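You operate a simulated robot arm through the tools that you are given. There is no shell and no other tool. Be economical: measure what you need, move in short steps, check, and stop when the job is done.

The job below is to be done with a simulated two-armed robot. You get a single attempt, and the scene is never put back.

Task
Take the 6 cm pad adapter from the far edge of the trailer bed and put it on the front of the trailer bed. Fetch the socket with the largest size on its label from the far edge of the trailer bed and set it on top of the yellow pad. Take the carton from the far edge of the trailer bed and put it on the top of the black cupboard. Fetch the paste tub and set it on the top of the black cupboard. Put the short batten from the rear of the trailer bed on top of the brown wide carton there. Put the small carton that says "clips" from the rear of the trailer bed on the front of the trailer bed and the small carton labelled "fuses" on the top of the black cupboard. Push the side board shut. Do these in any order. Set down upright: paste tub, small carton.

The check looks at the end state, three seconds after you hand in, the way a careful person would. Anything else that was tipped, shoved, dropped, spilled or broken makes it a failure.

Robot
Two 7-joint arms with vacuum grippers on one trunk, on a base that drives. Base frame: it is fixed to the floor where the robot stands at the start and does not move with it; the origin is under the middle of the robot, x ahead of it, y to its left, z up; the surface under the hand at the start is at about z = 70. Lengths are in cm, angles in degrees, forces in N, time in s.
The left shoulder is at the start at [7, 17.4, 105.4], the right one opposite. With the tool pointing down near the work surface each hand reaches from about 30 to 80 cm from the robot's upright axis, wherever it stands, measured 20 degrees to its own side. Places, roughly: carton [125, 0, 75]; front of the trailer bed [320, -150, 70]; pad adapter [75, 0, 75]; paste tub [75, -100, 75]; short batten (15x5x5 cm) [90, -150, 70]; side board [100, 30, 50]; small carton [125, -175, 75]; socket [100, 0, 75]; top of the black cupboard [100, 190, 90]; wide carton [150, -150, 75]; yellow pad (6x9x4 cm) [90, -10, 70]. Payload 3.5 kg a hand.
Tool frame (each hand has its own): the origin (TCP) lies in the middle of the cups' lips, and z points out of the cups. The gripper has 2 cups of 3.2 cm across, covering 3.2 by 8 cm (tool x, y); the bellows give 1 cm. With the vacuum on, a cup seals on a smooth face that it is pressed against (1 to 4 N); it does not hold porous or soft things. The pull reaches 76 N.
Orientation is that of the tool frame in the base frame, as a unit quaternion [w, x, y, z]. With the cups facing straight down, the tool's x points along the base's -x, its y along +y and its z along -z.

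Tools
- The arms move only by the tool apply_moves. It takes "left_deltas", "right_deltas" or both (then of equal length, played together; a hand with none holds still); each is a list of rows, each a list of 7 numbers: the turn, a rotation vector about the tool's x, y, z in rad, then the shift along the tool's x, y, z in cm, then the vacuum: 1 switches it on, 0 off. In form: [[ax, ay, az, x, y, z, vacuum], ...]. A call has 1 to 12 rows; each row is the pose to reach, as a shift and turn from the pose commanded when the call began, along the tool's axes at that moment. Rows are played at 5 a second. More than 5 cm and 8.6 degrees between two rows, or a gripper value outside its range, and nothing of the call is played. A pose out of reach is approached as far as the arm can. The call stops where the force on the tool passes 40 N (or 10 N more than at its start, if that is more) or the arm is blocked; 0.2 s more then pass. The pull builds up within a second once a cup has sealed. Time passes only in rows, and 0.2 s behind the last, so rows that repeat a pose give it time. The reply holds the time, the measured pose of the TCP, the force on the tool along the base axes and the pull of the vacuum, in the units named above and with some noise, with the torque about the TCP (base axes, N m) and any sound that the robot's microphone picked up.
- Cameras (640 x 400 px; columns grow to the right, rows downward): "scene" is now at [13.88, 0.32, 137.74]; the picture's right is [0.04, -1.00, 0.00], its down [-0.54, -0.02, -0.84] and it looks along [0.84, 0.04, -0.54] (base axes); focal length 233 px, centre (320, 200). "left" rides on the left gripper at [7.4, -1.9, -11] in its tool frame; the picture's right is [0.25, 0.97, 0.00], its down [-0.77, 0.20, -0.60] and it looks along [-0.58, 0.15, 0.80] (tool axes); focal length 218 px, centre (320, 200). "right" rides on the right gripper at [7.4, 1.9, -11] in its tool frame; the picture's right is [-0.25, 0.97, 0.00], its down [-0.77, -0.20, -0.60] and it looks along [-0.58, -0.15, 0.80] (tool axes); focal length 218 px, centre (320, 200). There is no depth. A picture from a camera that has moved, and an enlarged one, comes with that camera's place and axes in the base frame and with its lens.
- capture(camera): a new picture of that camera. No time passes.
- raise_lower(by): slides the trunk up (or, below 0, down) by that many cm; the arms and the scene camera ride with it, the base frame stays. It gives what a move gives, with no picture.
- steer(legs): drives the robot by 1 to 6 legs, each [ahead, turn to the left] in cm and degrees, along the robot's own axes; the way and the turn of a leg run together, so that a leg with both is an arc; at most 150 cm and 180 degrees a leg. The arms and the cameras ride along, it lands a little off, and it stops where it bumps. It gives what a move gives.
- aim_head(pan, tilt): turns the head with the scene camera to pan (to the left, within 86 degrees either way) and tilt (down, from -29 to 69), counted from straight ahead of the robot. It gives what a move gives.
- inspect(camera, box): a new picture of the part [left, top, right, bottom] of that camera's present view, enlarged. No time passes.
- sign_off(): hands the job in; it is judged then, once.

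Work in short steps. Places have to be worked out from the pictures, the camera data and where the tool is seen: move nearer, look again, correct. Check each grasp and each placing, and mend what went wrong. You have 217 turns and 228 pictures in all, those below and enlarged ones among them. Switch the vacuum off and draw the arms clear of the work before you hand the job in, unless the task says otherwise.

The tools are called after "Emit:" by a JSON object that holds its "method" and its "body". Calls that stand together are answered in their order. apply_moves: Moves the arms, as the interface text tells. Its arguments: {"type":"object","properties":{"left_deltas":{"type":"array","items":{"type":"array","items":{"type":"number"}}},"right_deltas":{"type":"array","items":{"type":"array","items":{"type":"number"}}}},"required":[]} The other tools are called the same way: raise_lower (by) slides the trunk up or down; steer (legs) drives the base; aim_head (pan, tilt) turns the head that bears the scene camera; capture (camera) takes a picture; inspect (camera, box) takes an enlarged picture of a part of a camera's view; sign_off () hands the job in.

At the start:

```text
t: 0.0
left_tcp_pos: [48.43, 21.24, 127.27]
left_tool_rot: [0.0, 0.0, 1.0, 0.0]
left_force: [0.0, -0.5, 0.0]
left_wrist_torque: [-0.01, -0.04, 0.01]
left_pull: 0.1
right_tcp_pos: [50.57, -15.7, 123.36]
right_tool_rot: [0.0, 0.001, 1.0, 0.0]
right_force: [0.5, 0.5, 0.8]
right_wrist_torque: [-0.02, 0.04, 0.0]
right_pull: 0.1
trunk travel left (down, up): [-55.0, 29.0]
robot x, y, heading: [-0.07, -0.11, 0.1]
head pan, tilt: [2.4, 33.0]
```

scene: 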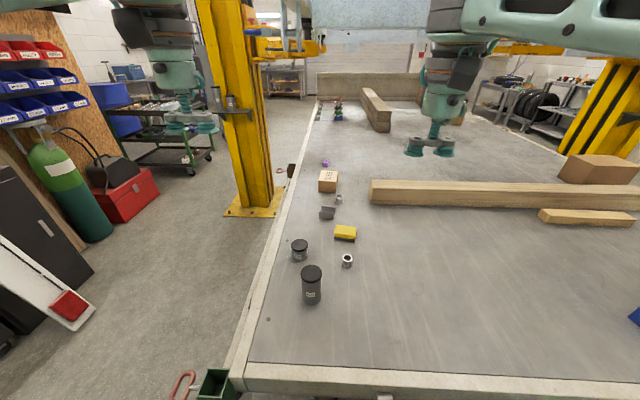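
right: 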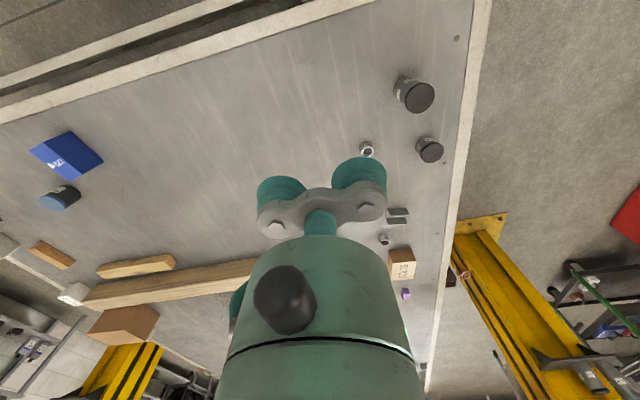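
left: 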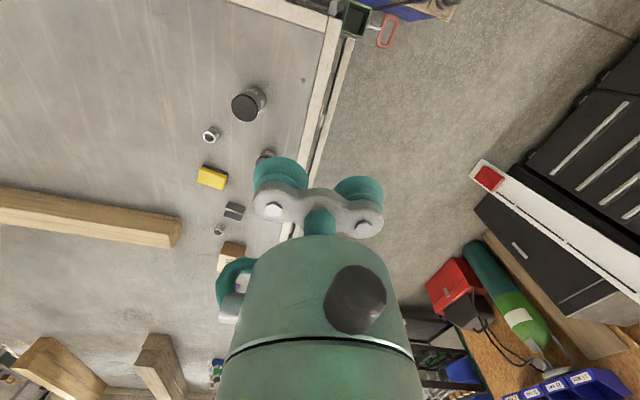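

I start by looking around with the head: first an enlarged view of the near part of the bed.

Emit:
{"method": "inspect", "body": {"camera": "scene", "box": [240, 140, 400, 320]}}

Emit:
{"method": "inspect", "body": {"camera": "scene", "box": [260, 60, 640, 260]}}

Emit:
{"method": "inspect", "body": {"camera": "right", "box": [0, 100, 200, 380]}}

```text
2.22 times, centred on (320, 230) of scene
camera zoom: at [13.88, 0.32, 137.74], right [0.04, -1.0, 0.0], down [-0.54, -0.02, -0.84], along [0.84, 0.04, -0.54], focal length 517 px, centre (320, 133)
```

zoom: 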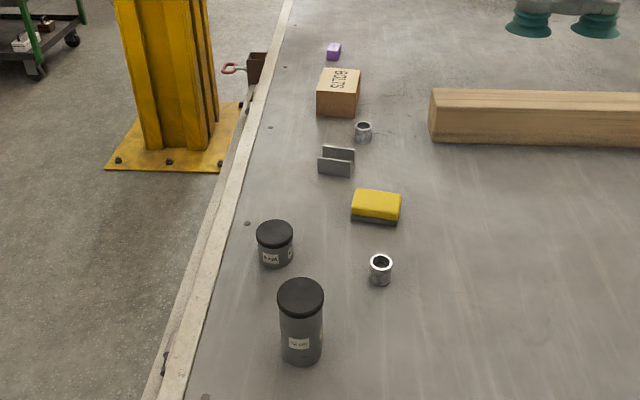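

```text
1.68 times, centred on (450, 160) of scene
camera zoom: at [13.88, 0.32, 137.74], right [0.04, -1.0, 0.0], down [-0.54, -0.02, -0.84], along [0.84, 0.04, -0.54], focal length 392 px, centre (101, 267)
```

zoom: 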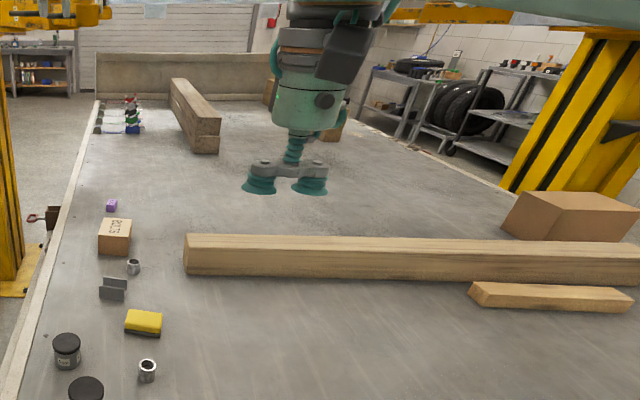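

```text
1.43 times, centred on (100, 240) of right
camera zoom: at [43.19, -13.82, 134.47], right [0.25, 0.97, 0.0], down [0.77, -0.2, 0.6], along [0.58, -0.15, -0.8], focal length 312 px, centre (634, 143)
```

zoom: 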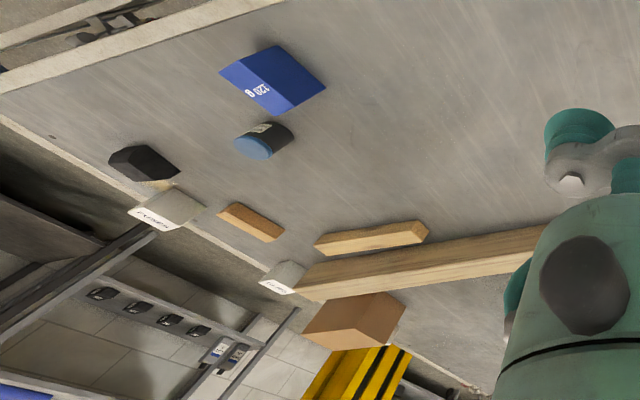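

Now I look right and left with the head to find the rear objects, the cupboard and the side board.

Emit:
{"method": "aim_head", "body": {"pan": -60, "tilt": 30}}

Emit:
{"method": "capture", "body": {"camera": "scene"}}

Emit:
{"method": "aim_head", "body": {"pan": 70, "tilt": 30}}

Emit:
{"method": "capture", "body": {"camera": "scene"}}

Emit:
{"method": "aim_head", "body": {"pan": 15, "tilt": 55}}

Emit:
{"method": "capture", "body": {"camera": "scene"}}

```text
t: 1.3
left_tcp_pos: [48.47, 21.28, 127.35]
left_tool_rot: [0.0, -0.001, 1.0, 0.0]
left_force: [0.5, -0.1, 0.3]
left_wrist_torque: [-0.01, -0.05, 0.0]
left_pull: 0.0
right_tcp_pos: [50.67, -15.79, 123.49]
right_tool_rot: [0.0, 0.001, 1.0, 0.0]
right_force: [-0.6, -0.2, 0.9]
right_wrist_torque: [0.01, -0.01, 0.0]
right_pull: 0.1
trunk travel left (down, up): [-55.0, 29.0]
robot x, y, heading: [0.09, 0.02, 0.1]
head pan, tilt: [-60.0, 30.0]
```

```text
221 pictures are left
camera scene: at [9.51, -7.89, 138.21], right [-0.87, -0.5, 0.0], down [-0.25, 0.43, -0.87], along [0.43, -0.75, -0.5], focal length 233 px, centre (320, 200)
```

scene: 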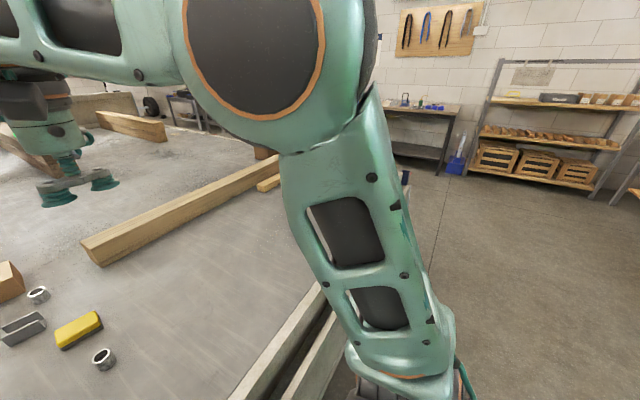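

```text
t: 3.4
left_tcp_pos: [48.46, 21.2, 127.24]
left_tool_rot: [0.001, 0.0, 1.0, 0.0]
left_force: [0.0, 0.2, -0.4]
left_wrist_torque: [0.01, 0.02, 0.03]
left_pull: 0.1
right_tcp_pos: [50.45, -15.68, 123.35]
right_tool_rot: [0.0, 0.0, 1.0, 0.0]
right_force: [-0.2, 0.5, -0.1]
right_wrist_torque: [0.0, -0.03, 0.01]
right_pull: 0.0
trunk travel left (down, up): [-55.0, 29.0]
robot x, y, heading: [0.0, -0.41, -0.0]
head pan, tilt: [70.0, 30.0]
```

```text
220 pictures are left
camera scene: at [8.08, 8.44, 138.21], right [0.94, -0.34, 0.0], down [-0.17, -0.47, -0.87], along [0.3, 0.81, -0.5], focal length 233 px, centre (320, 200)
```

scene: 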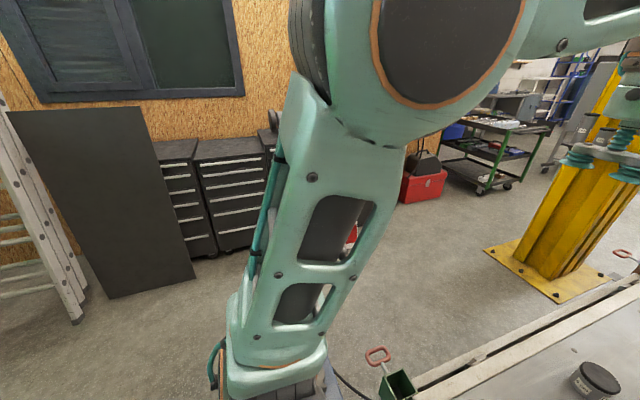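

```text
t: 4.7
left_tcp_pos: [48.5, 21.22, 127.21]
left_tool_rot: [0.001, 0.0, 1.0, 0.0]
left_force: [0.5, 0.1, 0.0]
left_wrist_torque: [0.02, 0.01, -0.01]
left_pull: 0.0
right_tcp_pos: [50.55, -15.76, 123.41]
right_tool_rot: [0.0, 0.0, 1.0, 0.0]
right_force: [0.3, 0.7, 0.2]
right_wrist_torque: [0.04, 0.0, -0.01]
right_pull: 0.0
trunk travel left (down, up): [-55.0, 29.0]
robot x, y, heading: [-0.5, 0.29, 0.1]
head pan, tilt: [15.0, 55.0]
```

```text
219 pictures are left
camera scene: at [11.94, 1.82, 134.61], right [0.26, -0.97, 0.0], down [-0.79, -0.21, -0.57], along [0.55, 0.15, -0.82], focal length 233 px, centre (320, 200)
```

scene: 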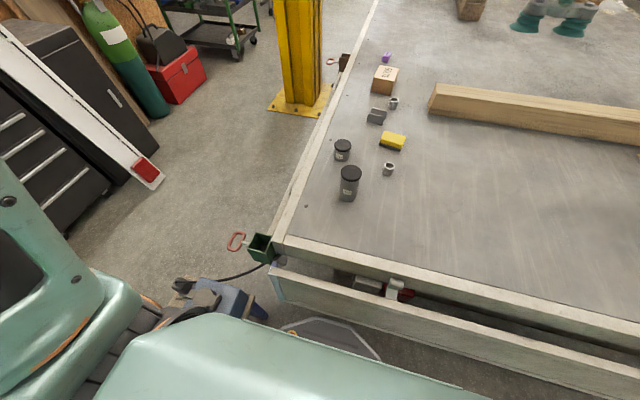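

I look closely at the near end and left side for the side board.

Emit:
{"method": "inspect", "body": {"camera": "scene", "box": [220, 220, 480, 382]}}

Emit:
{"method": "inspect", "body": {"camera": "scene", "box": [220, 0, 420, 260]}}

Emit:
{"method": "inspect", "body": {"camera": "left", "box": [200, 0, 440, 260]}}

Emit:
{"method": "inspect", "body": {"camera": "right", "box": [380, 0, 560, 320]}}

```text
2.46 times, centred on (350, 301) of scene
camera zoom: at [11.94, 1.82, 134.61], right [0.26, -0.97, 0.0], down [-0.79, -0.21, -0.57], along [0.55, 0.15, -0.82], focal length 572 px, centre (246, -49)
```

zoom: 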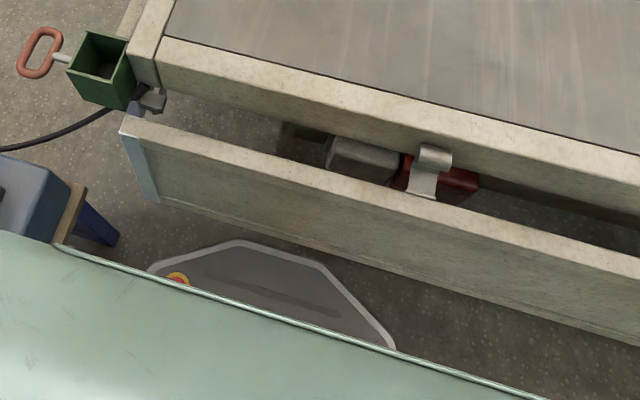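

```text
1.54 times, centred on (320, 130) of scene
camera zoom: at [11.94, 1.82, 134.61], right [0.26, -0.97, 0.0], down [-0.79, -0.21, -0.57], along [0.55, 0.15, -0.82], focal length 358 px, centre (320, 308)
```

zoom: 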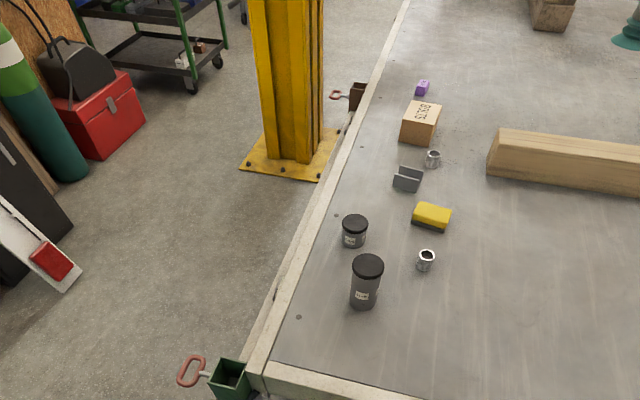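

```text
1.54 times, centred on (320, 130) of left
camera zoom: at [41.15, 19.34, 138.19], right [-0.25, 0.97, 0.0], down [0.77, 0.2, 0.6], along [0.58, 0.15, -0.8], focal length 336 px, centre (320, 308)
```

zoom: 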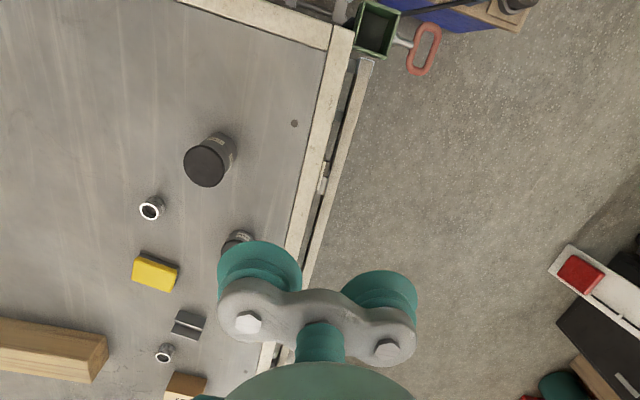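

```text
1.25 times, centred on (470, 160) of right
camera zoom: at [43.19, -13.81, 134.47], right [0.25, 0.97, 0.0], down [0.77, -0.2, 0.6], along [0.58, -0.15, -0.8], focal length 273 px, centre (132, 250)
```

zoom: 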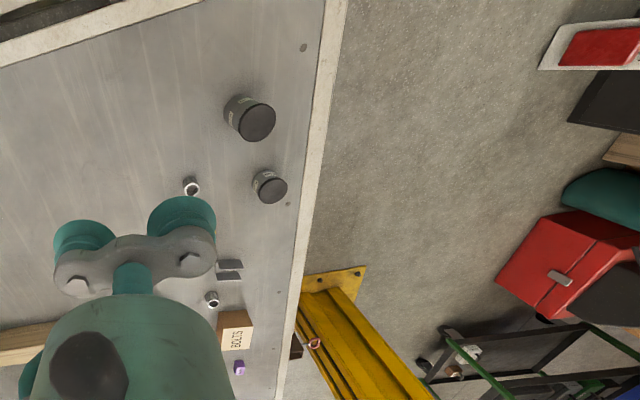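

The short black-topped cylinder near (76,10) looks like the 6 cm adapter and sockets are near (73,-7) and (115,-5). I back off, go round to the left aisle and face the bed from there.

Emit:
{"method": "steer", "body": {"legs": [[-25, 0], [0, 90], [65, 0]]}}

Emit:
{"method": "aim_head", "body": {"pan": -50, "tilt": 35}}

Emit:
{"method": "capture", "body": {"camera": "scene"}}

Emit:
{"method": "aim_head", "body": {"pan": 0, "tilt": 25}}

Emit:
{"method": "capture", "body": {"camera": "scene"}}

```text
t: 11.6
left_tcp_pos: [-45.04, 65.66, 127.14]
left_tool_rot: [-0.002, -0.693, 0.721, -0.001]
left_force: [-0.6, 0.9, -0.2]
left_wrist_torque: [-0.04, -0.01, 0.01]
left_pull: 0.0
right_tcp_pos: [-7.99, 66.19, 123.1]
right_tool_rot: [-0.003, -0.692, 0.722, -0.002]
right_force: [-0.9, -0.2, -0.8]
right_wrist_torque: [-0.04, -0.02, 0.0]
right_pull: 0.1
trunk travel left (down, up): [-55.0, 29.0]
robot x, y, heading: [-26.55, 15.86, 87.7]
head pan, tilt: [15.0, 55.0]
stopped in leg 3: the robot was blocked; the commanded pose is now the measured one
```

```text
t: 12.9
left_tcp_pos: [-45.19, 65.25, 127.35]
left_tool_rot: [0.001, -0.692, 0.722, 0.001]
left_force: [-1.5, 0.1, 0.4]
left_wrist_torque: [-0.03, -0.06, 0.0]
left_pull: 0.0
right_tcp_pos: [-8.23, 65.59, 123.35]
right_tool_rot: [-0.001, -0.692, 0.722, -0.001]
right_force: [0.2, -0.5, 0.2]
right_wrist_torque: [0.01, -0.01, 0.04]
right_pull: 0.0
trunk travel left (down, up): [-55.0, 29.0]
robot x, y, heading: [-26.98, 16.01, 87.6]
head pan, tilt: [-50.0, 35.0]
```

```text
214 pictures are left
camera scene: at [-19.55, 26.23, 137.43], right [0.61, -0.79, 0.0], down [-0.45, -0.35, -0.82], along [0.65, 0.5, -0.57], focal length 233 px, centre (320, 200)
```

scene: 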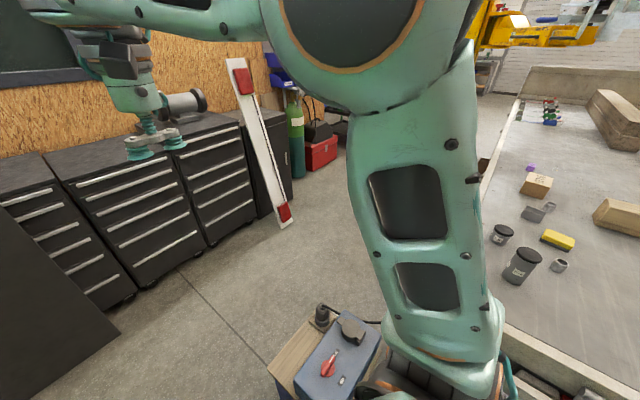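

```text
t: 14.1
left_tcp_pos: [-45.25, 65.21, 127.27]
left_tool_rot: [0.0, -0.692, 0.722, 0.001]
left_force: [-0.5, -0.6, -0.5]
left_wrist_torque: [-0.01, 0.02, 0.02]
left_pull: 0.1
right_tcp_pos: [-8.32, 65.71, 123.34]
right_tool_rot: [-0.001, -0.692, 0.722, 0.0]
right_force: [0.5, -0.9, -1.1]
right_wrist_torque: [0.01, 0.01, 0.03]
right_pull: 0.0
trunk travel left (down, up): [-55.0, 29.0]
robot x, y, heading: [-26.77, 16.2, 87.4]
head pan, tilt: [0.0, 25.0]
```

```text
213 pictures are left
camera scene: at [-26.13, 30.08, 139.0], right [1.0, -0.04, 0.0], down [-0.02, -0.42, -0.91], along [0.04, 0.91, -0.42], focal length 233 px, centre (320, 200)
```

scene: 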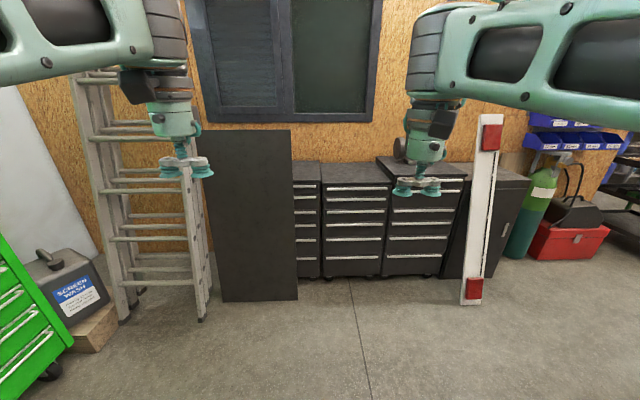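

A box on the floor near (18,55) blocks me; I go wider round it, at x≈-48, with the trunk raised to keep the arms clear of the cabinets.

Emit:
{"method": "raise_lower", "body": {"by": 20}}

Emit:
{"method": "steer", "body": {"legs": [[-4, 0], [0, 92.5], [22, 0], [0, -90], [96, 0], [0, -90]]}}

Emit:
{"method": "aim_head", "body": {"pan": -30, "tilt": 45}}

Emit:
{"method": "capture", "body": {"camera": "scene"}}

```text
t: 16.3
left_tcp_pos: [-45.28, 65.24, 147.32]
left_tool_rot: [0.001, -0.692, 0.722, 0.0]
left_force: [0.9, -0.1, -1.0]
left_wrist_torque: [0.01, 0.01, -0.03]
left_pull: 0.0
right_tcp_pos: [-8.28, 65.74, 143.41]
right_tool_rot: [-0.001, -0.692, 0.721, -0.001]
right_force: [0.0, -0.4, 0.0]
right_wrist_torque: [-0.01, -0.02, 0.01]
right_pull: 0.0
trunk travel left (down, up): [-75.0, 9.0]
robot x, y, heading: [-26.81, 15.92, 87.8]
head pan, tilt: [0.0, 25.0]
```

```text
t: 19.4
left_tcp_pos: [-74.25, 29.46, 147.34]
left_tool_rot: [0.003, 0.926, -0.377, -0.002]
left_force: [-0.8, 2.0, -0.5]
left_wrist_torque: [-0.29, -0.09, 0.0]
left_pull: 0.1
right_tcp_pos: [-49.88, 57.04, 143.47]
right_tool_rot: [0.002, 0.926, -0.377, -0.001]
right_force: [-0.2, 0.0, -0.4]
right_wrist_torque: [0.03, 0.08, 0.03]
right_pull: 0.0
trunk travel left (down, up): [-75.0, 9.0]
robot x, y, heading: [-25.97, 9.81, 132.1]
head pan, tilt: [0.0, 25.0]
stopped in leg 2: the robot was blocked; the commanded pose is now the measured one
```

```text
t: 20.4
left_tcp_pos: [-74.55, 29.19, 147.22]
left_tool_rot: [0.0, 0.925, -0.379, 0.0]
left_force: [-0.2, 0.3, 0.1]
left_wrist_torque: [0.04, 0.0, -0.01]
left_pull: 0.1
right_tcp_pos: [-50.29, 57.1, 143.36]
right_tool_rot: [0.001, 0.927, -0.376, 0.002]
right_force: [0.7, 0.1, -0.6]
right_wrist_torque: [-0.01, 0.02, -0.01]
right_pull: 0.0
trunk travel left (down, up): [-75.0, 9.0]
robot x, y, heading: [-25.88, 9.92, 131.9]
head pan, tilt: [-30.0, 45.0]
```

```text
212 pictures are left
camera scene: at [-30.91, 21.42, 155.95], right [0.98, 0.21, 0.0], down [0.15, -0.69, -0.71], along [-0.15, 0.69, -0.71], focal length 233 px, centre (320, 200)
```

scene: 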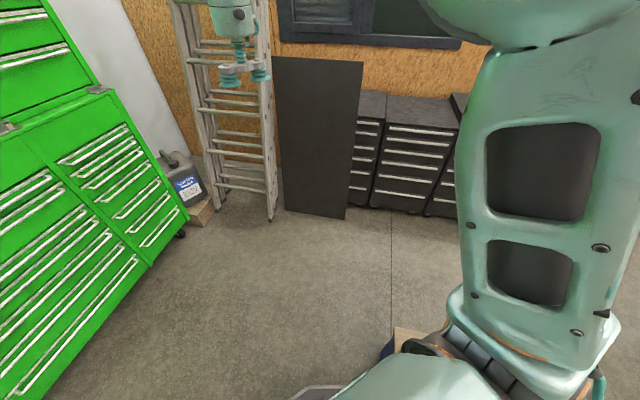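

The base's right side touches the floor box; I turn back, retreat along -y, then go further out to -x.

Emit:
{"method": "steer", "body": {"legs": [[0, -40], [-25, 0], [0, 85], [28, 0]]}}

Emit:
{"method": "aim_head", "body": {"pan": -80, "tilt": 45}}

Emit:
{"method": "capture", "body": {"camera": "scene"}}

```text
t: 29.3
left_tcp_pos: [-98.54, -39.5, 147.38]
left_tool_rot: [0.001, 0.999, 0.038, -0.002]
left_force: [0.8, 0.1, 0.7]
left_wrist_torque: [0.0, 0.04, 0.0]
left_pull: 0.0
right_tcp_pos: [-103.44, -2.89, 143.28]
right_tool_rot: [0.001, 0.999, 0.04, -0.001]
right_force: [-0.5, -0.6, 0.3]
right_wrist_torque: [0.0, 0.02, -0.01]
right_pull: 0.0
trunk travel left (down, up): [-75.0, 9.0]
robot x, y, heading: [-51.92, -15.43, -179.1]
head pan, tilt: [-30.0, 45.0]
```

```text
t: 30.5
left_tcp_pos: [-98.65, -39.56, 147.39]
left_tool_rot: [0.001, 0.999, 0.039, -0.001]
left_force: [0.0, -0.2, 1.0]
left_wrist_torque: [0.0, 0.04, -0.01]
left_pull: 0.0
right_tcp_pos: [-103.58, -2.94, 143.3]
right_tool_rot: [0.0, 0.999, 0.041, 0.001]
right_force: [-0.6, -0.2, -0.4]
right_wrist_torque: [0.03, 0.02, 0.03]
right_pull: 0.2
trunk travel left (down, up): [-75.0, 9.0]
robot x, y, heading: [-51.96, -15.63, -179.2]
head pan, tilt: [-80.0, 45.0]
```

```text
211 pictures are left
camera scene: at [-58.55, -7.67, 155.95], right [0.98, 0.19, 0.0], down [0.13, -0.69, -0.71], along [-0.13, 0.69, -0.71], focal length 233 px, centre (320, 200)
```

scene: 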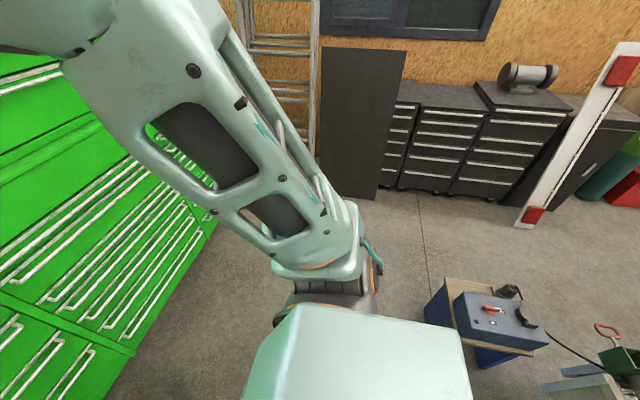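

The obstacle spans about x -10..43, y 34..70; the corridor beyond is y 70..170. I drive up at x=-52 to y≈115 and then along +x.

Emit:
{"method": "steer", "body": {"legs": [[0, -90.8], [130, 0], [0, -90], [140, 0]]}}

Emit:
{"method": "aim_head", "body": {"pan": 0, "tilt": 40}}

Emit:
{"method": "capture", "body": {"camera": "scene"}}

Emit:
{"method": "aim_head", "body": {"pan": -70, "tilt": 40}}

Emit:
{"method": "capture", "body": {"camera": "scene"}}

```text
t: 51.1
left_tcp_pos: [139.92, 122.76, 147.44]
left_tool_rot: [0.0, 0.003, 1.0, 0.0]
left_force: [0.9, 0.4, -0.4]
left_wrist_torque: [0.01, 0.01, -0.01]
left_pull: 0.0
right_tcp_pos: [141.76, 85.82, 143.45]
right_tool_rot: [-0.001, 0.0, 1.0, 0.001]
right_force: [0.0, 0.1, -0.4]
right_wrist_torque: [0.0, 0.03, 0.0]
right_pull: 0.0
trunk travel left (down, up): [-75.0, 9.0]
robot x, y, heading: [91.35, 102.63, -3.8]
head pan, tilt: [-80.0, 45.0]
```

```text
t: 52.6
left_tcp_pos: [139.95, 122.61, 147.24]
left_tool_rot: [0.001, 0.003, 1.0, 0.001]
left_force: [-0.4, -0.5, 0.7]
left_wrist_torque: [0.01, 0.06, 0.01]
left_pull: 0.0
right_tcp_pos: [141.86, 85.78, 143.45]
right_tool_rot: [-0.001, 0.0, 1.0, 0.002]
right_force: [0.8, -0.6, 0.5]
right_wrist_torque: [-0.01, -0.01, -0.01]
right_pull: 0.0
trunk travel left (down, up): [-75.0, 9.0]
robot x, y, heading: [91.31, 102.58, -3.8]
head pan, tilt: [0.0, 40.0]
```

```text
210 pictures are left
camera scene: at [104.85, 101.68, 156.67], right [-0.07, -1.0, 0.0], down [-0.64, 0.04, -0.77], along [0.76, -0.05, -0.64], focal length 233 px, centre (320, 200)
```

scene: 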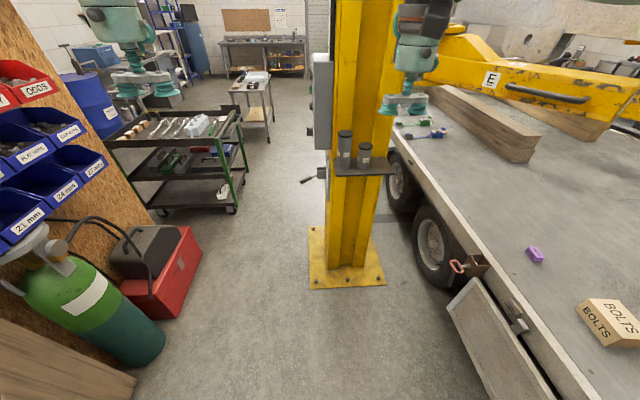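

```text
t: 54.0
left_tcp_pos: [139.98, 122.76, 147.23]
left_tool_rot: [0.001, 0.003, 1.0, 0.001]
left_force: [1.0, -0.2, 0.2]
left_wrist_torque: [0.0, -0.04, 0.0]
left_pull: 0.0
right_tcp_pos: [141.8, 85.8, 143.29]
right_tool_rot: [-0.001, -0.001, 1.0, 0.001]
right_force: [-0.8, 0.1, 0.1]
right_wrist_torque: [0.0, 0.01, 0.0]
right_pull: 0.1
trunk travel left (down, up): [-75.0, 9.0]
robot x, y, heading: [91.55, 102.69, -4.0]
head pan, tilt: [-70.0, 40.0]
```

```text
209 pictures are left
camera scene: at [98.74, 94.09, 156.67], right [-0.96, -0.28, 0.0], down [-0.18, 0.62, -0.77], along [0.21, -0.74, -0.64], focal length 233 px, centre (320, 200)
```

scene: 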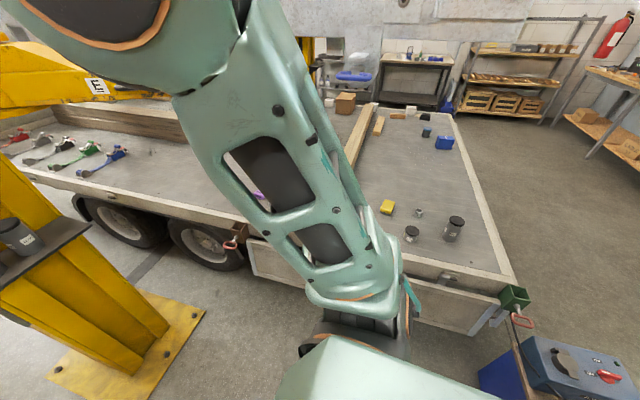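

The side panel hangs below the bed's left edge between the green and brown stakes. I turn to face the bed to examine it and the objects.

Emit:
{"method": "steer", "body": {"legs": [[0, -86]]}}

Emit:
{"method": "aim_head", "body": {"pan": 0, "tilt": 50}}

Emit:
{"method": "capture", "body": {"camera": "scene"}}

```text
t: 58.1
left_tcp_pos: [114.57, 55.41, 147.37]
left_tool_rot: [0.001, 0.686, 0.728, 0.0]
left_force: [-0.1, -0.2, -0.1]
left_wrist_torque: [-0.01, 0.0, -0.02]
left_pull: 0.0
right_tcp_pos: [77.91, 51.16, 143.44]
right_tool_rot: [-0.001, 0.684, 0.729, 0.001]
right_force: [-0.3, 0.1, 0.9]
right_wrist_torque: [-0.01, -0.01, 0.01]
right_pull: 0.0
trunk travel left (down, up): [-75.0, 9.0]
robot x, y, heading: [91.21, 102.6, -89.8]
head pan, tilt: [-70.0, 40.0]
```

```text
t: 59.5
left_tcp_pos: [114.57, 55.52, 147.43]
left_tool_rot: [0.001, 0.686, 0.728, -0.001]
left_force: [0.3, 0.0, 0.2]
left_wrist_torque: [-0.02, 0.0, 0.01]
left_pull: 0.0
right_tcp_pos: [77.85, 51.23, 143.39]
right_tool_rot: [0.0, 0.683, 0.73, 0.001]
right_force: [-0.1, 0.3, 0.1]
right_wrist_torque: [-0.01, -0.01, -0.01]
right_pull: 0.1
trunk travel left (down, up): [-75.0, 9.0]
robot x, y, heading: [91.39, 103.06, -90.3]
head pan, tilt: [0.0, 50.0]
```

```text
208 pictures are left
camera scene: at [91.32, 89.86, 155.26], right [-1.0, 0.0, 0.0], down [0.0, 0.77, -0.64], along [0.0, -0.64, -0.77], focal length 233 px, centre (320, 200)
```

scene: 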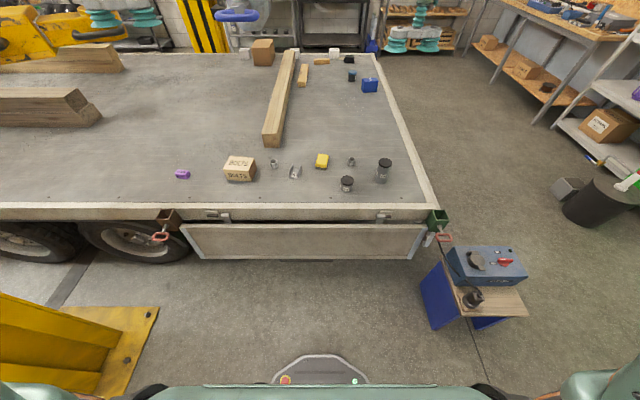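

I zoom in on the board and the small objects.

Emit:
{"method": "inspect", "body": {"camera": "scene", "box": [140, 190, 300, 290]}}

Emit:
{"method": "inspect", "body": {"camera": "scene", "box": [320, 190, 480, 290]}}

Emit:
{"method": "inspect", "body": {"camera": "scene", "box": [220, 140, 400, 200]}}

Emit:
{"method": "inspect", "body": {"camera": "scene", "box": [240, 30, 400, 110]}}

```text
4.00 times, centred on (220, 240) of scene
camera zoom: at [91.32, 89.86, 155.26], right [-1.0, 0.0, 0.0], down [0.0, 0.77, -0.64], along [0.0, -0.64, -0.77], focal length 930 px, centre (720, 40)
```

zoom: 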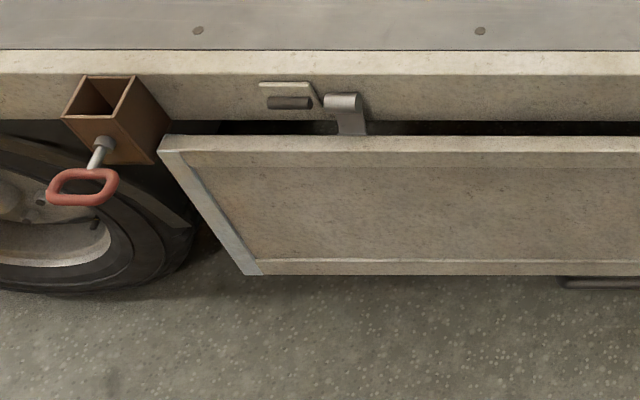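

```text
4.00 times, centred on (400, 240) of scene
camera zoom: at [91.32, 89.86, 155.26], right [-1.0, 0.0, 0.0], down [0.0, 0.77, -0.64], along [0.0, -0.64, -0.77], focal length 930 px, centre (0, 40)
```

zoom: 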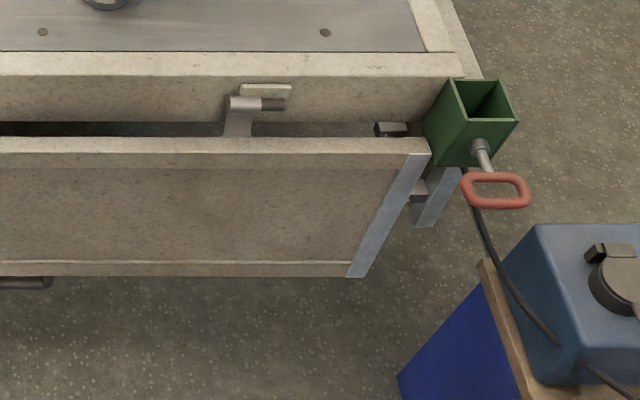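

```text
3.56 times, centred on (310, 170) of scene
camera zoom: at [91.32, 89.86, 155.26], right [-1.0, 0.0, 0.0], down [0.0, 0.77, -0.64], along [0.0, -0.64, -0.77], focal length 827 px, centre (356, 307)
```

zoom: 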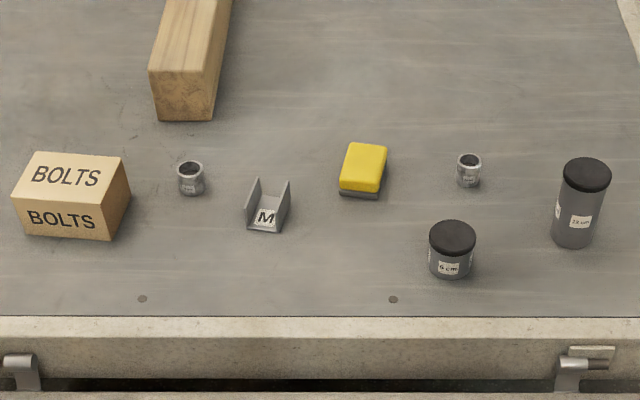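

```text
4.00 times, centred on (320, 70) of scene
camera zoom: at [91.32, 89.86, 155.26], right [-1.0, 0.0, 0.0], down [0.0, 0.77, -0.64], along [0.0, -0.64, -0.77], focal length 930 px, centre (320, 720)
```

zoom: 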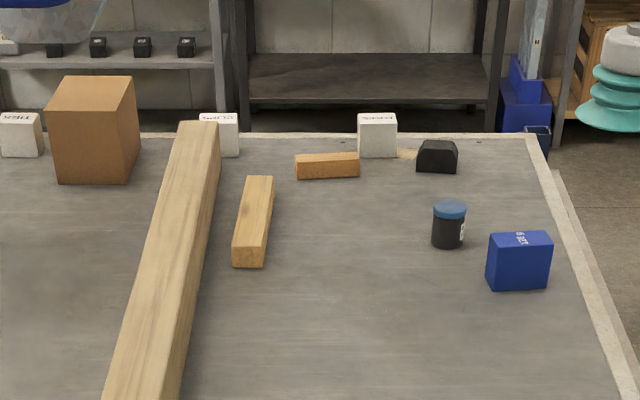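

The 6 cm adapter is at about (78,12), pad (90,-4), sockets (116,-4) and (75,-5), BOLTS carton (130,3). I lower the trunk back and move closer to read the socket labels.

Emit:
{"method": "raise_lower", "body": {"by": -20}}

Emit:
{"method": "steer", "body": {"legs": [[38, 0]]}}

Emit:
{"method": "aim_head", "body": {"pan": 0, "tilt": 50}}

Emit:
{"method": "inspect", "body": {"camera": "scene", "box": [140, 60, 460, 260]}}

Emit:
{"method": "capture", "body": {"camera": "left"}}

Emit:
{"method": "capture", "body": {"camera": "right"}}

```text
t: 61.7
left_tcp_pos: [114.58, 55.6, 127.38]
left_tool_rot: [0.001, 0.686, 0.728, 0.0]
left_force: [-0.7, -0.5, -0.3]
left_wrist_torque: [0.0, 0.01, 0.05]
left_pull: 0.0
right_tcp_pos: [77.96, 51.2, 123.5]
right_tool_rot: [0.001, 0.684, 0.73, 0.002]
right_force: [0.1, -0.2, 0.3]
right_wrist_torque: [-0.01, 0.02, 0.04]
right_pull: 0.1
trunk travel left (down, up): [-55.0, 29.0]
robot x, y, heading: [91.45, 102.94, -89.8]
head pan, tilt: [0.0, 50.0]
```

```text
t: 63.6
left_tcp_pos: [115.91, 29.63, 128.37]
left_tool_rot: [0.005, 0.679, 0.734, -0.018]
left_force: [37.8, 36.0, 3.0]
left_wrist_torque: [-4.93, 5.36, -0.35]
left_pull: 0.1
right_tcp_pos: [78.57, 24.74, 124.03]
right_tool_rot: [0.001, 0.685, 0.729, -0.005]
right_force: [-0.4, -0.4, -1.0]
right_wrist_torque: [0.01, -0.04, -0.01]
right_pull: 0.0
trunk travel left (down, up): [-55.0, 29.0]
robot x, y, heading: [91.55, 74.95, -89.3]
head pan, tilt: [0.0, 50.0]
stopped in leg 1: the force on the tool passed its limit at 154 N (the readings are from after the stop); the commanded pose is now the measured one
```

```text
t: 64.2
left_tcp_pos: [115.94, 29.54, 128.44]
left_tool_rot: [0.003, 0.683, 0.731, -0.016]
left_force: [36.5, 35.2, 0.7]
left_wrist_torque: [-4.98, 5.04, -0.66]
left_pull: 0.1
right_tcp_pos: [78.92, 25.01, 124.22]
right_tool_rot: [-0.001, 0.685, 0.728, -0.007]
right_force: [-0.3, -0.3, -0.4]
right_wrist_torque: [-0.03, 0.01, 0.0]
right_pull: 0.0
trunk travel left (down, up): [-55.0, 29.0]
robot x, y, heading: [91.54, 75.32, -89.7]
head pan, tilt: [0.0, 50.0]
```

```text
2.00 times, centred on (300, 160) of scene
camera zoom: at [94.13, 63.68, 135.52], right [-1.0, -0.01, 0.02], down [-0.02, 0.76, -0.65], along [-0.01, -0.65, -0.76], focal length 465 px, centre (360, 280)
```

zoom: 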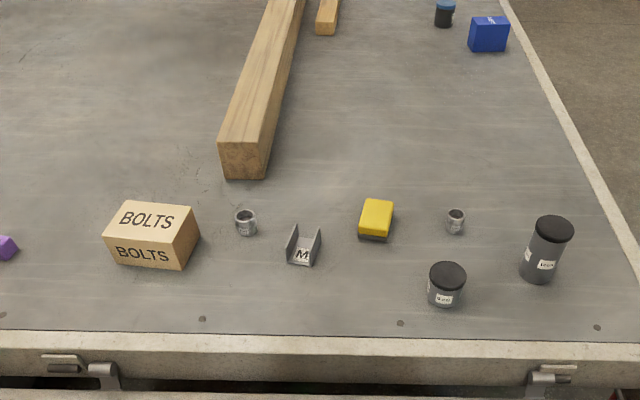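

```text
202 pictures are left
camera left: at [113.76, 37.18, 139.21], right [0.95, 0.32, -0.03], down [0.26, -0.74, 0.62], along [0.18, -0.6, -0.78], focal length 218 px, centre (320, 200)
```

left: 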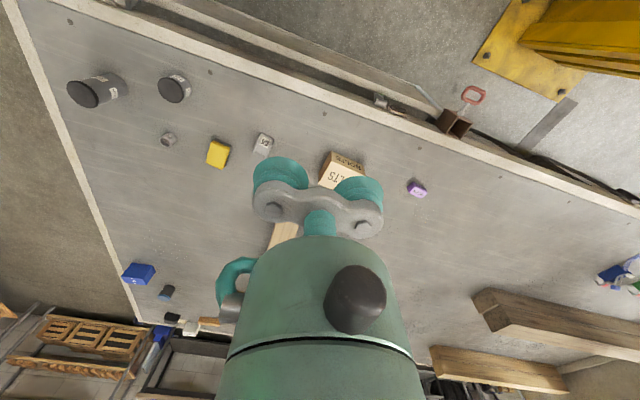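

```text
201 pictures are left
camera right: at [80.47, 32.5, 135.26], right [0.98, -0.19, -0.01], down [-0.15, -0.78, 0.61], along [-0.12, -0.6, -0.79], focal length 218 px, centre (320, 200)
```

right: 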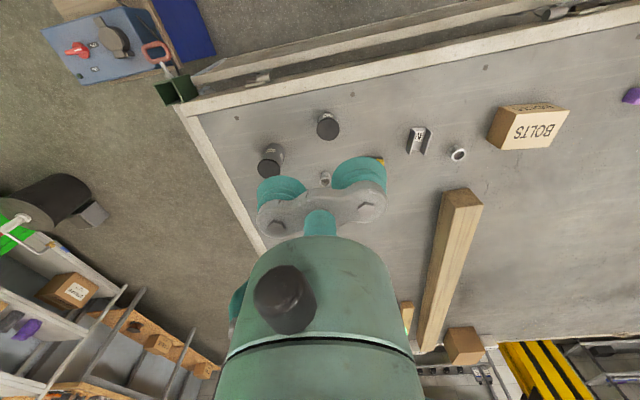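

The left hand struck something at about (116,30,128) and above; I back off a little and look at what is there.

Emit:
{"method": "steer", "body": {"legs": [[-8, 0]]}}

Emit:
{"method": "aim_head", "body": {"pan": 15, "tilt": 5}}

Emit:
{"method": "capture", "body": {"camera": "scene"}}

```text
t: 65.3
left_tcp_pos: [114.57, 35.92, 127.83]
left_tool_rot: [0.003, 0.683, 0.73, -0.006]
left_force: [0.1, -0.2, -0.8]
left_wrist_torque: [0.01, -0.06, -0.03]
left_pull: 0.0
right_tcp_pos: [77.75, 31.26, 123.32]
right_tool_rot: [-0.001, 0.684, 0.73, 0.002]
right_force: [0.7, 0.1, -0.4]
right_wrist_torque: [0.04, -0.04, 0.05]
right_pull: 0.0
trunk travel left (down, up): [-55.0, 29.0]
robot x, y, heading: [91.39, 82.7, -89.4]
head pan, tilt: [0.0, 50.0]
```

```text
t: 66.4
left_tcp_pos: [114.44, 36.11, 127.84]
left_tool_rot: [0.003, 0.683, 0.731, -0.006]
left_force: [0.1, 0.0, 0.4]
left_wrist_torque: [-0.02, 0.02, 0.01]
left_pull: 0.0
right_tcp_pos: [77.5, 31.47, 123.37]
right_tool_rot: [0.0, 0.684, 0.73, 0.002]
right_force: [0.4, -0.9, -0.4]
right_wrist_torque: [-0.02, 0.02, 0.01]
right_pull: 0.1
trunk travel left (down, up): [-55.0, 29.0]
robot x, y, heading: [91.19, 82.96, -89.6]
head pan, tilt: [15.0, 5.0]
```

```text
200 pictures are left
camera scene: at [93.63, 68.92, 142.24], right [-0.96, -0.26, 0.0], down [-0.02, 0.08, -1.0], along [0.26, -0.96, -0.09], focal length 233 px, centre (320, 200)
```

scene: 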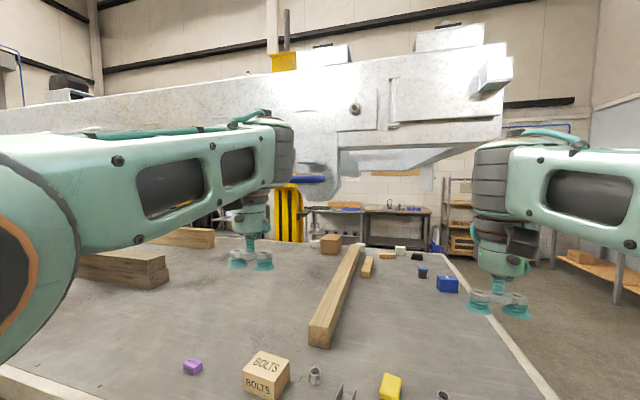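

Something large and grey is hoisted above the bed. I measure its place by parallax: lower the trunk 20 cm and look again.

Emit:
{"method": "raise_lower", "body": {"by": -20}}

Emit:
{"method": "capture", "body": {"camera": "scene"}}

Emit:
{"method": "aim_head", "body": {"pan": 50, "tilt": -5}}

Emit:
{"method": "capture", "body": {"camera": "scene"}}

```text
t: 68.5
left_tcp_pos: [114.54, 35.97, 108.03]
left_tool_rot: [0.002, 0.684, 0.73, -0.007]
left_force: [-0.7, -0.4, 0.1]
left_wrist_torque: [0.0, 0.04, 0.04]
left_pull: 0.0
right_tcp_pos: [77.64, 31.45, 103.28]
right_tool_rot: [0.0, 0.684, 0.729, 0.001]
right_force: [0.8, -0.2, -0.6]
right_wrist_torque: [0.01, -0.02, 0.02]
right_pull: 0.0
trunk travel left (down, up): [-35.0, 49.0]
robot x, y, heading: [91.24, 82.72, -89.7]
head pan, tilt: [15.0, 5.0]
```

```text
199 pictures are left
camera scene: at [93.72, 68.91, 122.25], right [-0.96, -0.26, 0.0], down [-0.02, 0.08, -1.0], along [0.26, -0.96, -0.09], focal length 233 px, centre (320, 200)
```

scene: 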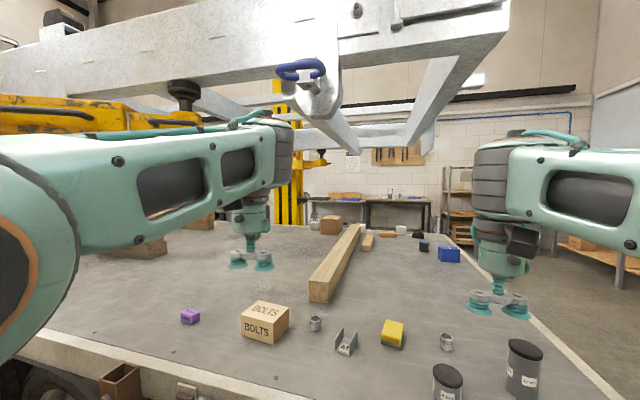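

```text
t: 69.6
left_tcp_pos: [114.56, 36.17, 108.01]
left_tool_rot: [0.003, 0.683, 0.73, -0.006]
left_force: [0.2, 0.4, 0.2]
left_wrist_torque: [0.01, 0.0, 0.01]
left_pull: 0.1
right_tcp_pos: [77.68, 31.33, 103.35]
right_tool_rot: [0.0, 0.684, 0.729, 0.001]
right_force: [-0.3, 0.4, 0.0]
right_wrist_torque: [-0.01, 0.0, 0.0]
right_pull: 0.1
trunk travel left (down, up): [-35.0, 49.0]
robot x, y, heading: [91.1, 83.03, -89.5]
head pan, tilt: [50.0, -5.0]
```

```text
198 pictures are left
camera scene: at [98.02, 72.17, 123.81], right [-0.64, -0.77, 0.0], down [0.07, -0.06, -1.0], along [0.77, -0.64, 0.09], focal length 233 px, centre (320, 200)
```

scene: 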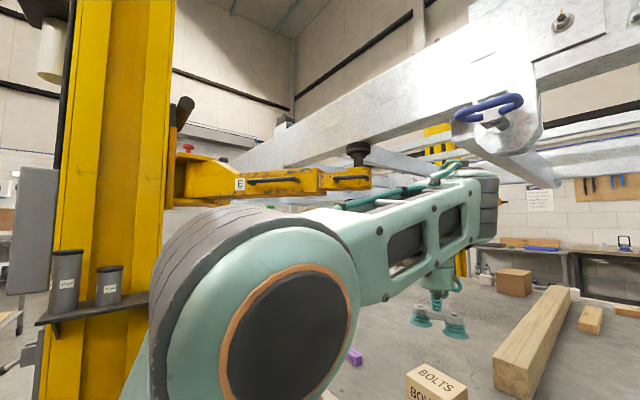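

The lifted truck chassis's underside is at about z≈140–150, with the forearm about 25 cm above the TCP; so over the bed I keep TCPs under ~105. I lower the hands, then drive to y≈66.

Emit:
{"method": "apply_moves", "body": {"left_deltas": [[0, 0, 0, 0, 0, 4, 0], [0, 0, 0, 0, 0, 8, 0]], "right_deltas": [[0, 0, 0, 0, 0, 2, 0], [0, 0, 0, 0, 0, 4, 0]]}}

Emit:
{"method": "steer", "body": {"legs": [[17, 0]]}}

Emit:
{"method": "aim_head", "body": {"pan": 0, "tilt": 50}}

Emit:
{"method": "inspect", "body": {"camera": "scene", "box": [160, 40, 480, 240]}}

Emit:
{"method": "capture", "body": {"camera": "right"}}

Emit:
{"method": "capture", "body": {"camera": "left"}}

```text
t: 70.2
left_tcp_pos: [114.24, 35.89, 99.93]
left_tool_rot: [0.004, 0.683, 0.731, -0.007]
left_force: [0.3, 0.3, 0.5]
left_wrist_torque: [-0.01, -0.01, -0.02]
left_pull: 0.0
right_tcp_pos: [77.81, 31.48, 99.31]
right_tool_rot: [0.0, 0.684, 0.73, 0.001]
right_force: [0.8, 0.9, -0.1]
right_wrist_torque: [0.03, 0.01, 0.01]
right_pull: 0.1
trunk travel left (down, up): [-35.0, 49.0]
robot x, y, heading: [91.22, 82.84, -89.4]
head pan, tilt: [50.0, -5.0]
```

```text
t: 71.6
left_tcp_pos: [114.51, 18.78, 99.83]
left_tool_rot: [0.004, 0.681, 0.732, -0.007]
left_force: [-0.2, 0.2, 0.7]
left_wrist_torque: [-0.04, -0.01, -0.01]
left_pull: 0.0
right_tcp_pos: [78.21, 14.33, 99.43]
right_tool_rot: [-0.001, 0.683, 0.73, 0.002]
right_force: [0.2, -0.2, 0.1]
right_wrist_torque: [0.0, 0.0, 0.02]
right_pull: 0.2
trunk travel left (down, up): [-35.0, 49.0]
robot x, y, heading: [91.32, 66.11, -89.2]
head pan, tilt: [50.0, -5.0]
```

```text
t: 72.9
left_tcp_pos: [114.49, 18.83, 99.99]
left_tool_rot: [0.004, 0.681, 0.732, -0.006]
left_force: [-1.1, 0.8, -0.4]
left_wrist_torque: [0.0, -0.01, -0.03]
left_pull: 0.0
right_tcp_pos: [78.15, 14.41, 99.44]
right_tool_rot: [-0.001, 0.682, 0.731, 0.001]
right_force: [0.5, -1.1, -0.2]
right_wrist_torque: [0.0, 0.02, 0.02]
right_pull: 0.1
trunk travel left (down, up): [-35.0, 49.0]
robot x, y, heading: [91.52, 65.76, -89.3]
head pan, tilt: [0.0, 50.0]
```

```text
2.00 times, centred on (320, 140) of scene
camera zoom: at [91.54, 53.01, 115.26], right [-1.0, -0.01, 0.0], down [-0.01, 0.77, -0.64], along [0.01, -0.64, -0.77], focal length 465 px, centre (320, 320)
```

zoom: 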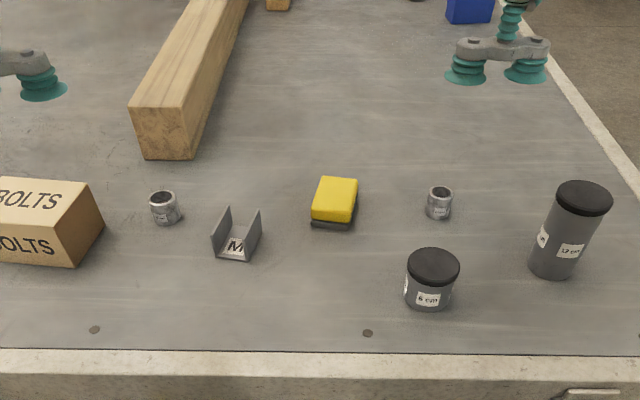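

```text
196 pictures are left
camera right: at [79.54, 21.89, 110.49], right [0.98, -0.19, 0.0], down [-0.15, -0.78, 0.6], along [-0.11, -0.59, -0.8], focal length 218 px, centre (320, 200)
```

right: 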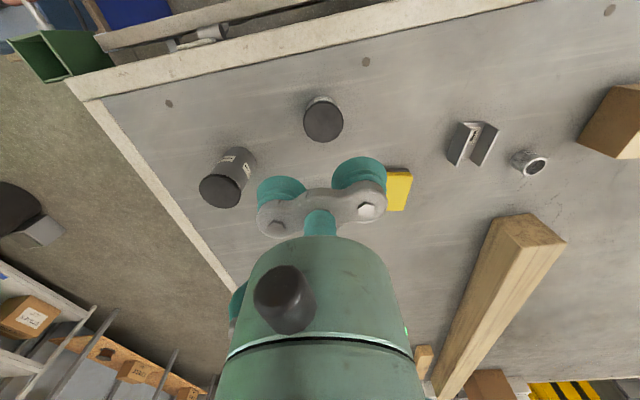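

```text
195 pictures are left
camera left: at [112.07, 26.3, 110.79], right [0.95, 0.32, -0.01], down [0.26, -0.75, 0.61], along [0.19, -0.58, -0.79], focal length 218 px, centre (320, 200)
```

left: 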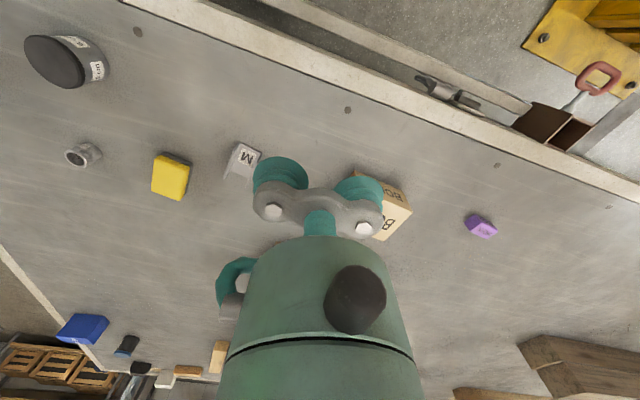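

Now I enlarge the two socket labels.

Emit:
{"method": "inspect", "body": {"camera": "scene", "box": [225, 125, 265, 160]}}

Emit:
{"method": "inspect", "body": {"camera": "scene", "box": [360, 125, 400, 160]}}

```text
11.43 times, centred on (245, 142) of scene
camera zoom: at [91.54, 53.01, 115.26], right [-1.0, -0.01, 0.0], down [-0.01, 0.77, -0.64], along [0.01, -0.64, -0.77], focal length 2658 px, centre (1177, 857)
```

zoom: 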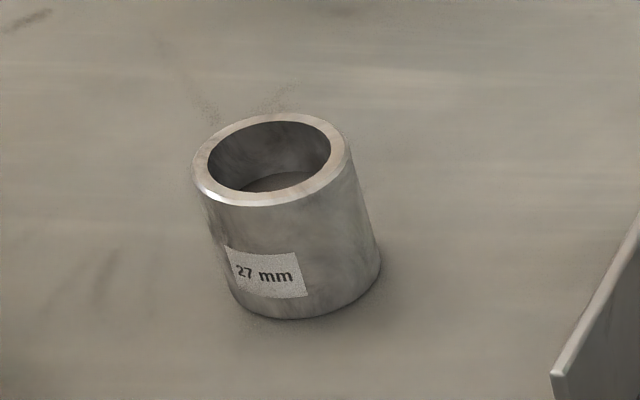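

```text
11.43 times, centred on (380, 142) of scene
camera zoom: at [91.54, 53.01, 115.26], right [-1.0, -0.01, 0.0], down [-0.01, 0.77, -0.64], along [0.01, -0.64, -0.77], focal length 2658 px, centre (-366, 857)
```

zoom: 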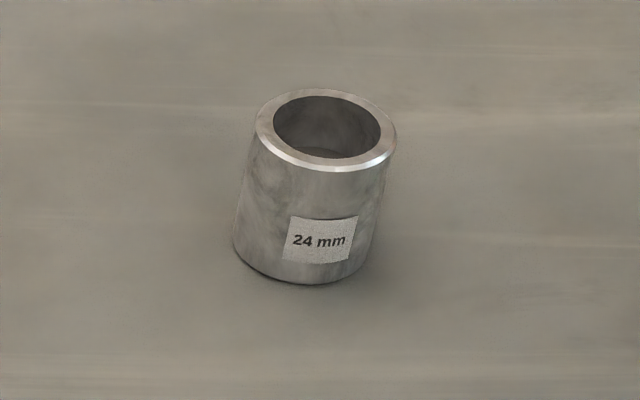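

The far socket is 27 mm (the larger), at about (115.7,-4.2), top z≈74.3. I bring the left hand over it so that its +x-side cup is above the socket.

Emit:
{"method": "apply_moves", "body": {"left_deltas": [[0, 0, 0, -4.6, -0.6, 0, 0], [0, 0, 0, -9.2, -1.2, 2, 0], [0, 0, 0, -13.8, -1.8, 4, 0], [0, 0, 0, -18.4, -2.4, 7, 0], [0, 0, 0, -23.05, -2.87, 10, 0], [0, 0, 0, -23.05, -2.87, 14, 0]]}}

Emit:
{"method": "capture", "body": {"camera": "left"}}

Emit:
{"method": "inspect", "body": {"camera": "scene", "box": [180, 80, 340, 180]}}

```text
refused: row 2 steps farther than a row can; nothing moved
```

```text
192 pictures are left
camera left: at [112.07, 26.3, 110.79], right [0.95, 0.32, -0.01], down [0.26, -0.75, 0.61], along [0.19, -0.58, -0.79], focal length 218 px, centre (320, 200)
```

left: 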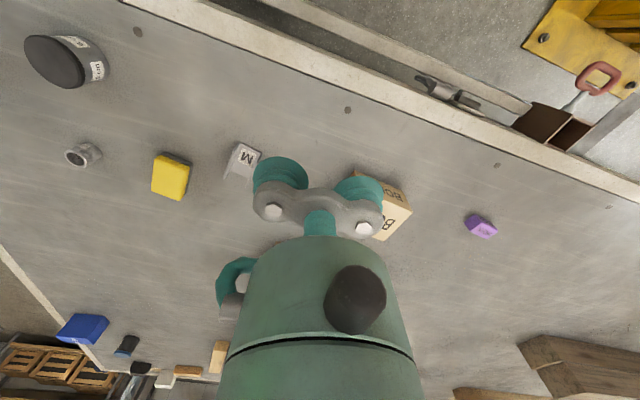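

```text
4.00 times, centred on (260, 130) of scene
camera zoom: at [91.54, 53.01, 115.26], right [-1.0, -0.01, 0.0], down [-0.01, 0.77, -0.64], along [0.01, -0.64, -0.77], focal length 930 px, centre (560, 480)
```

zoom: 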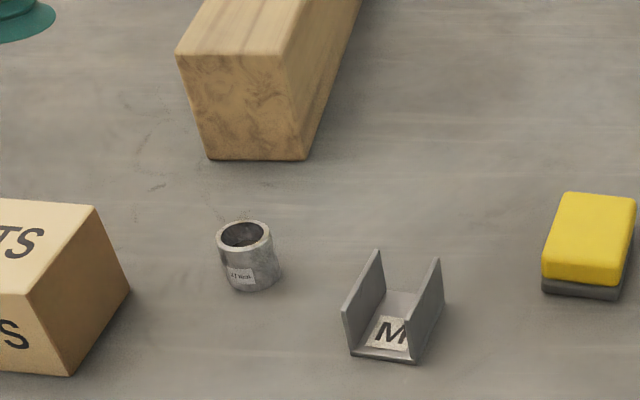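

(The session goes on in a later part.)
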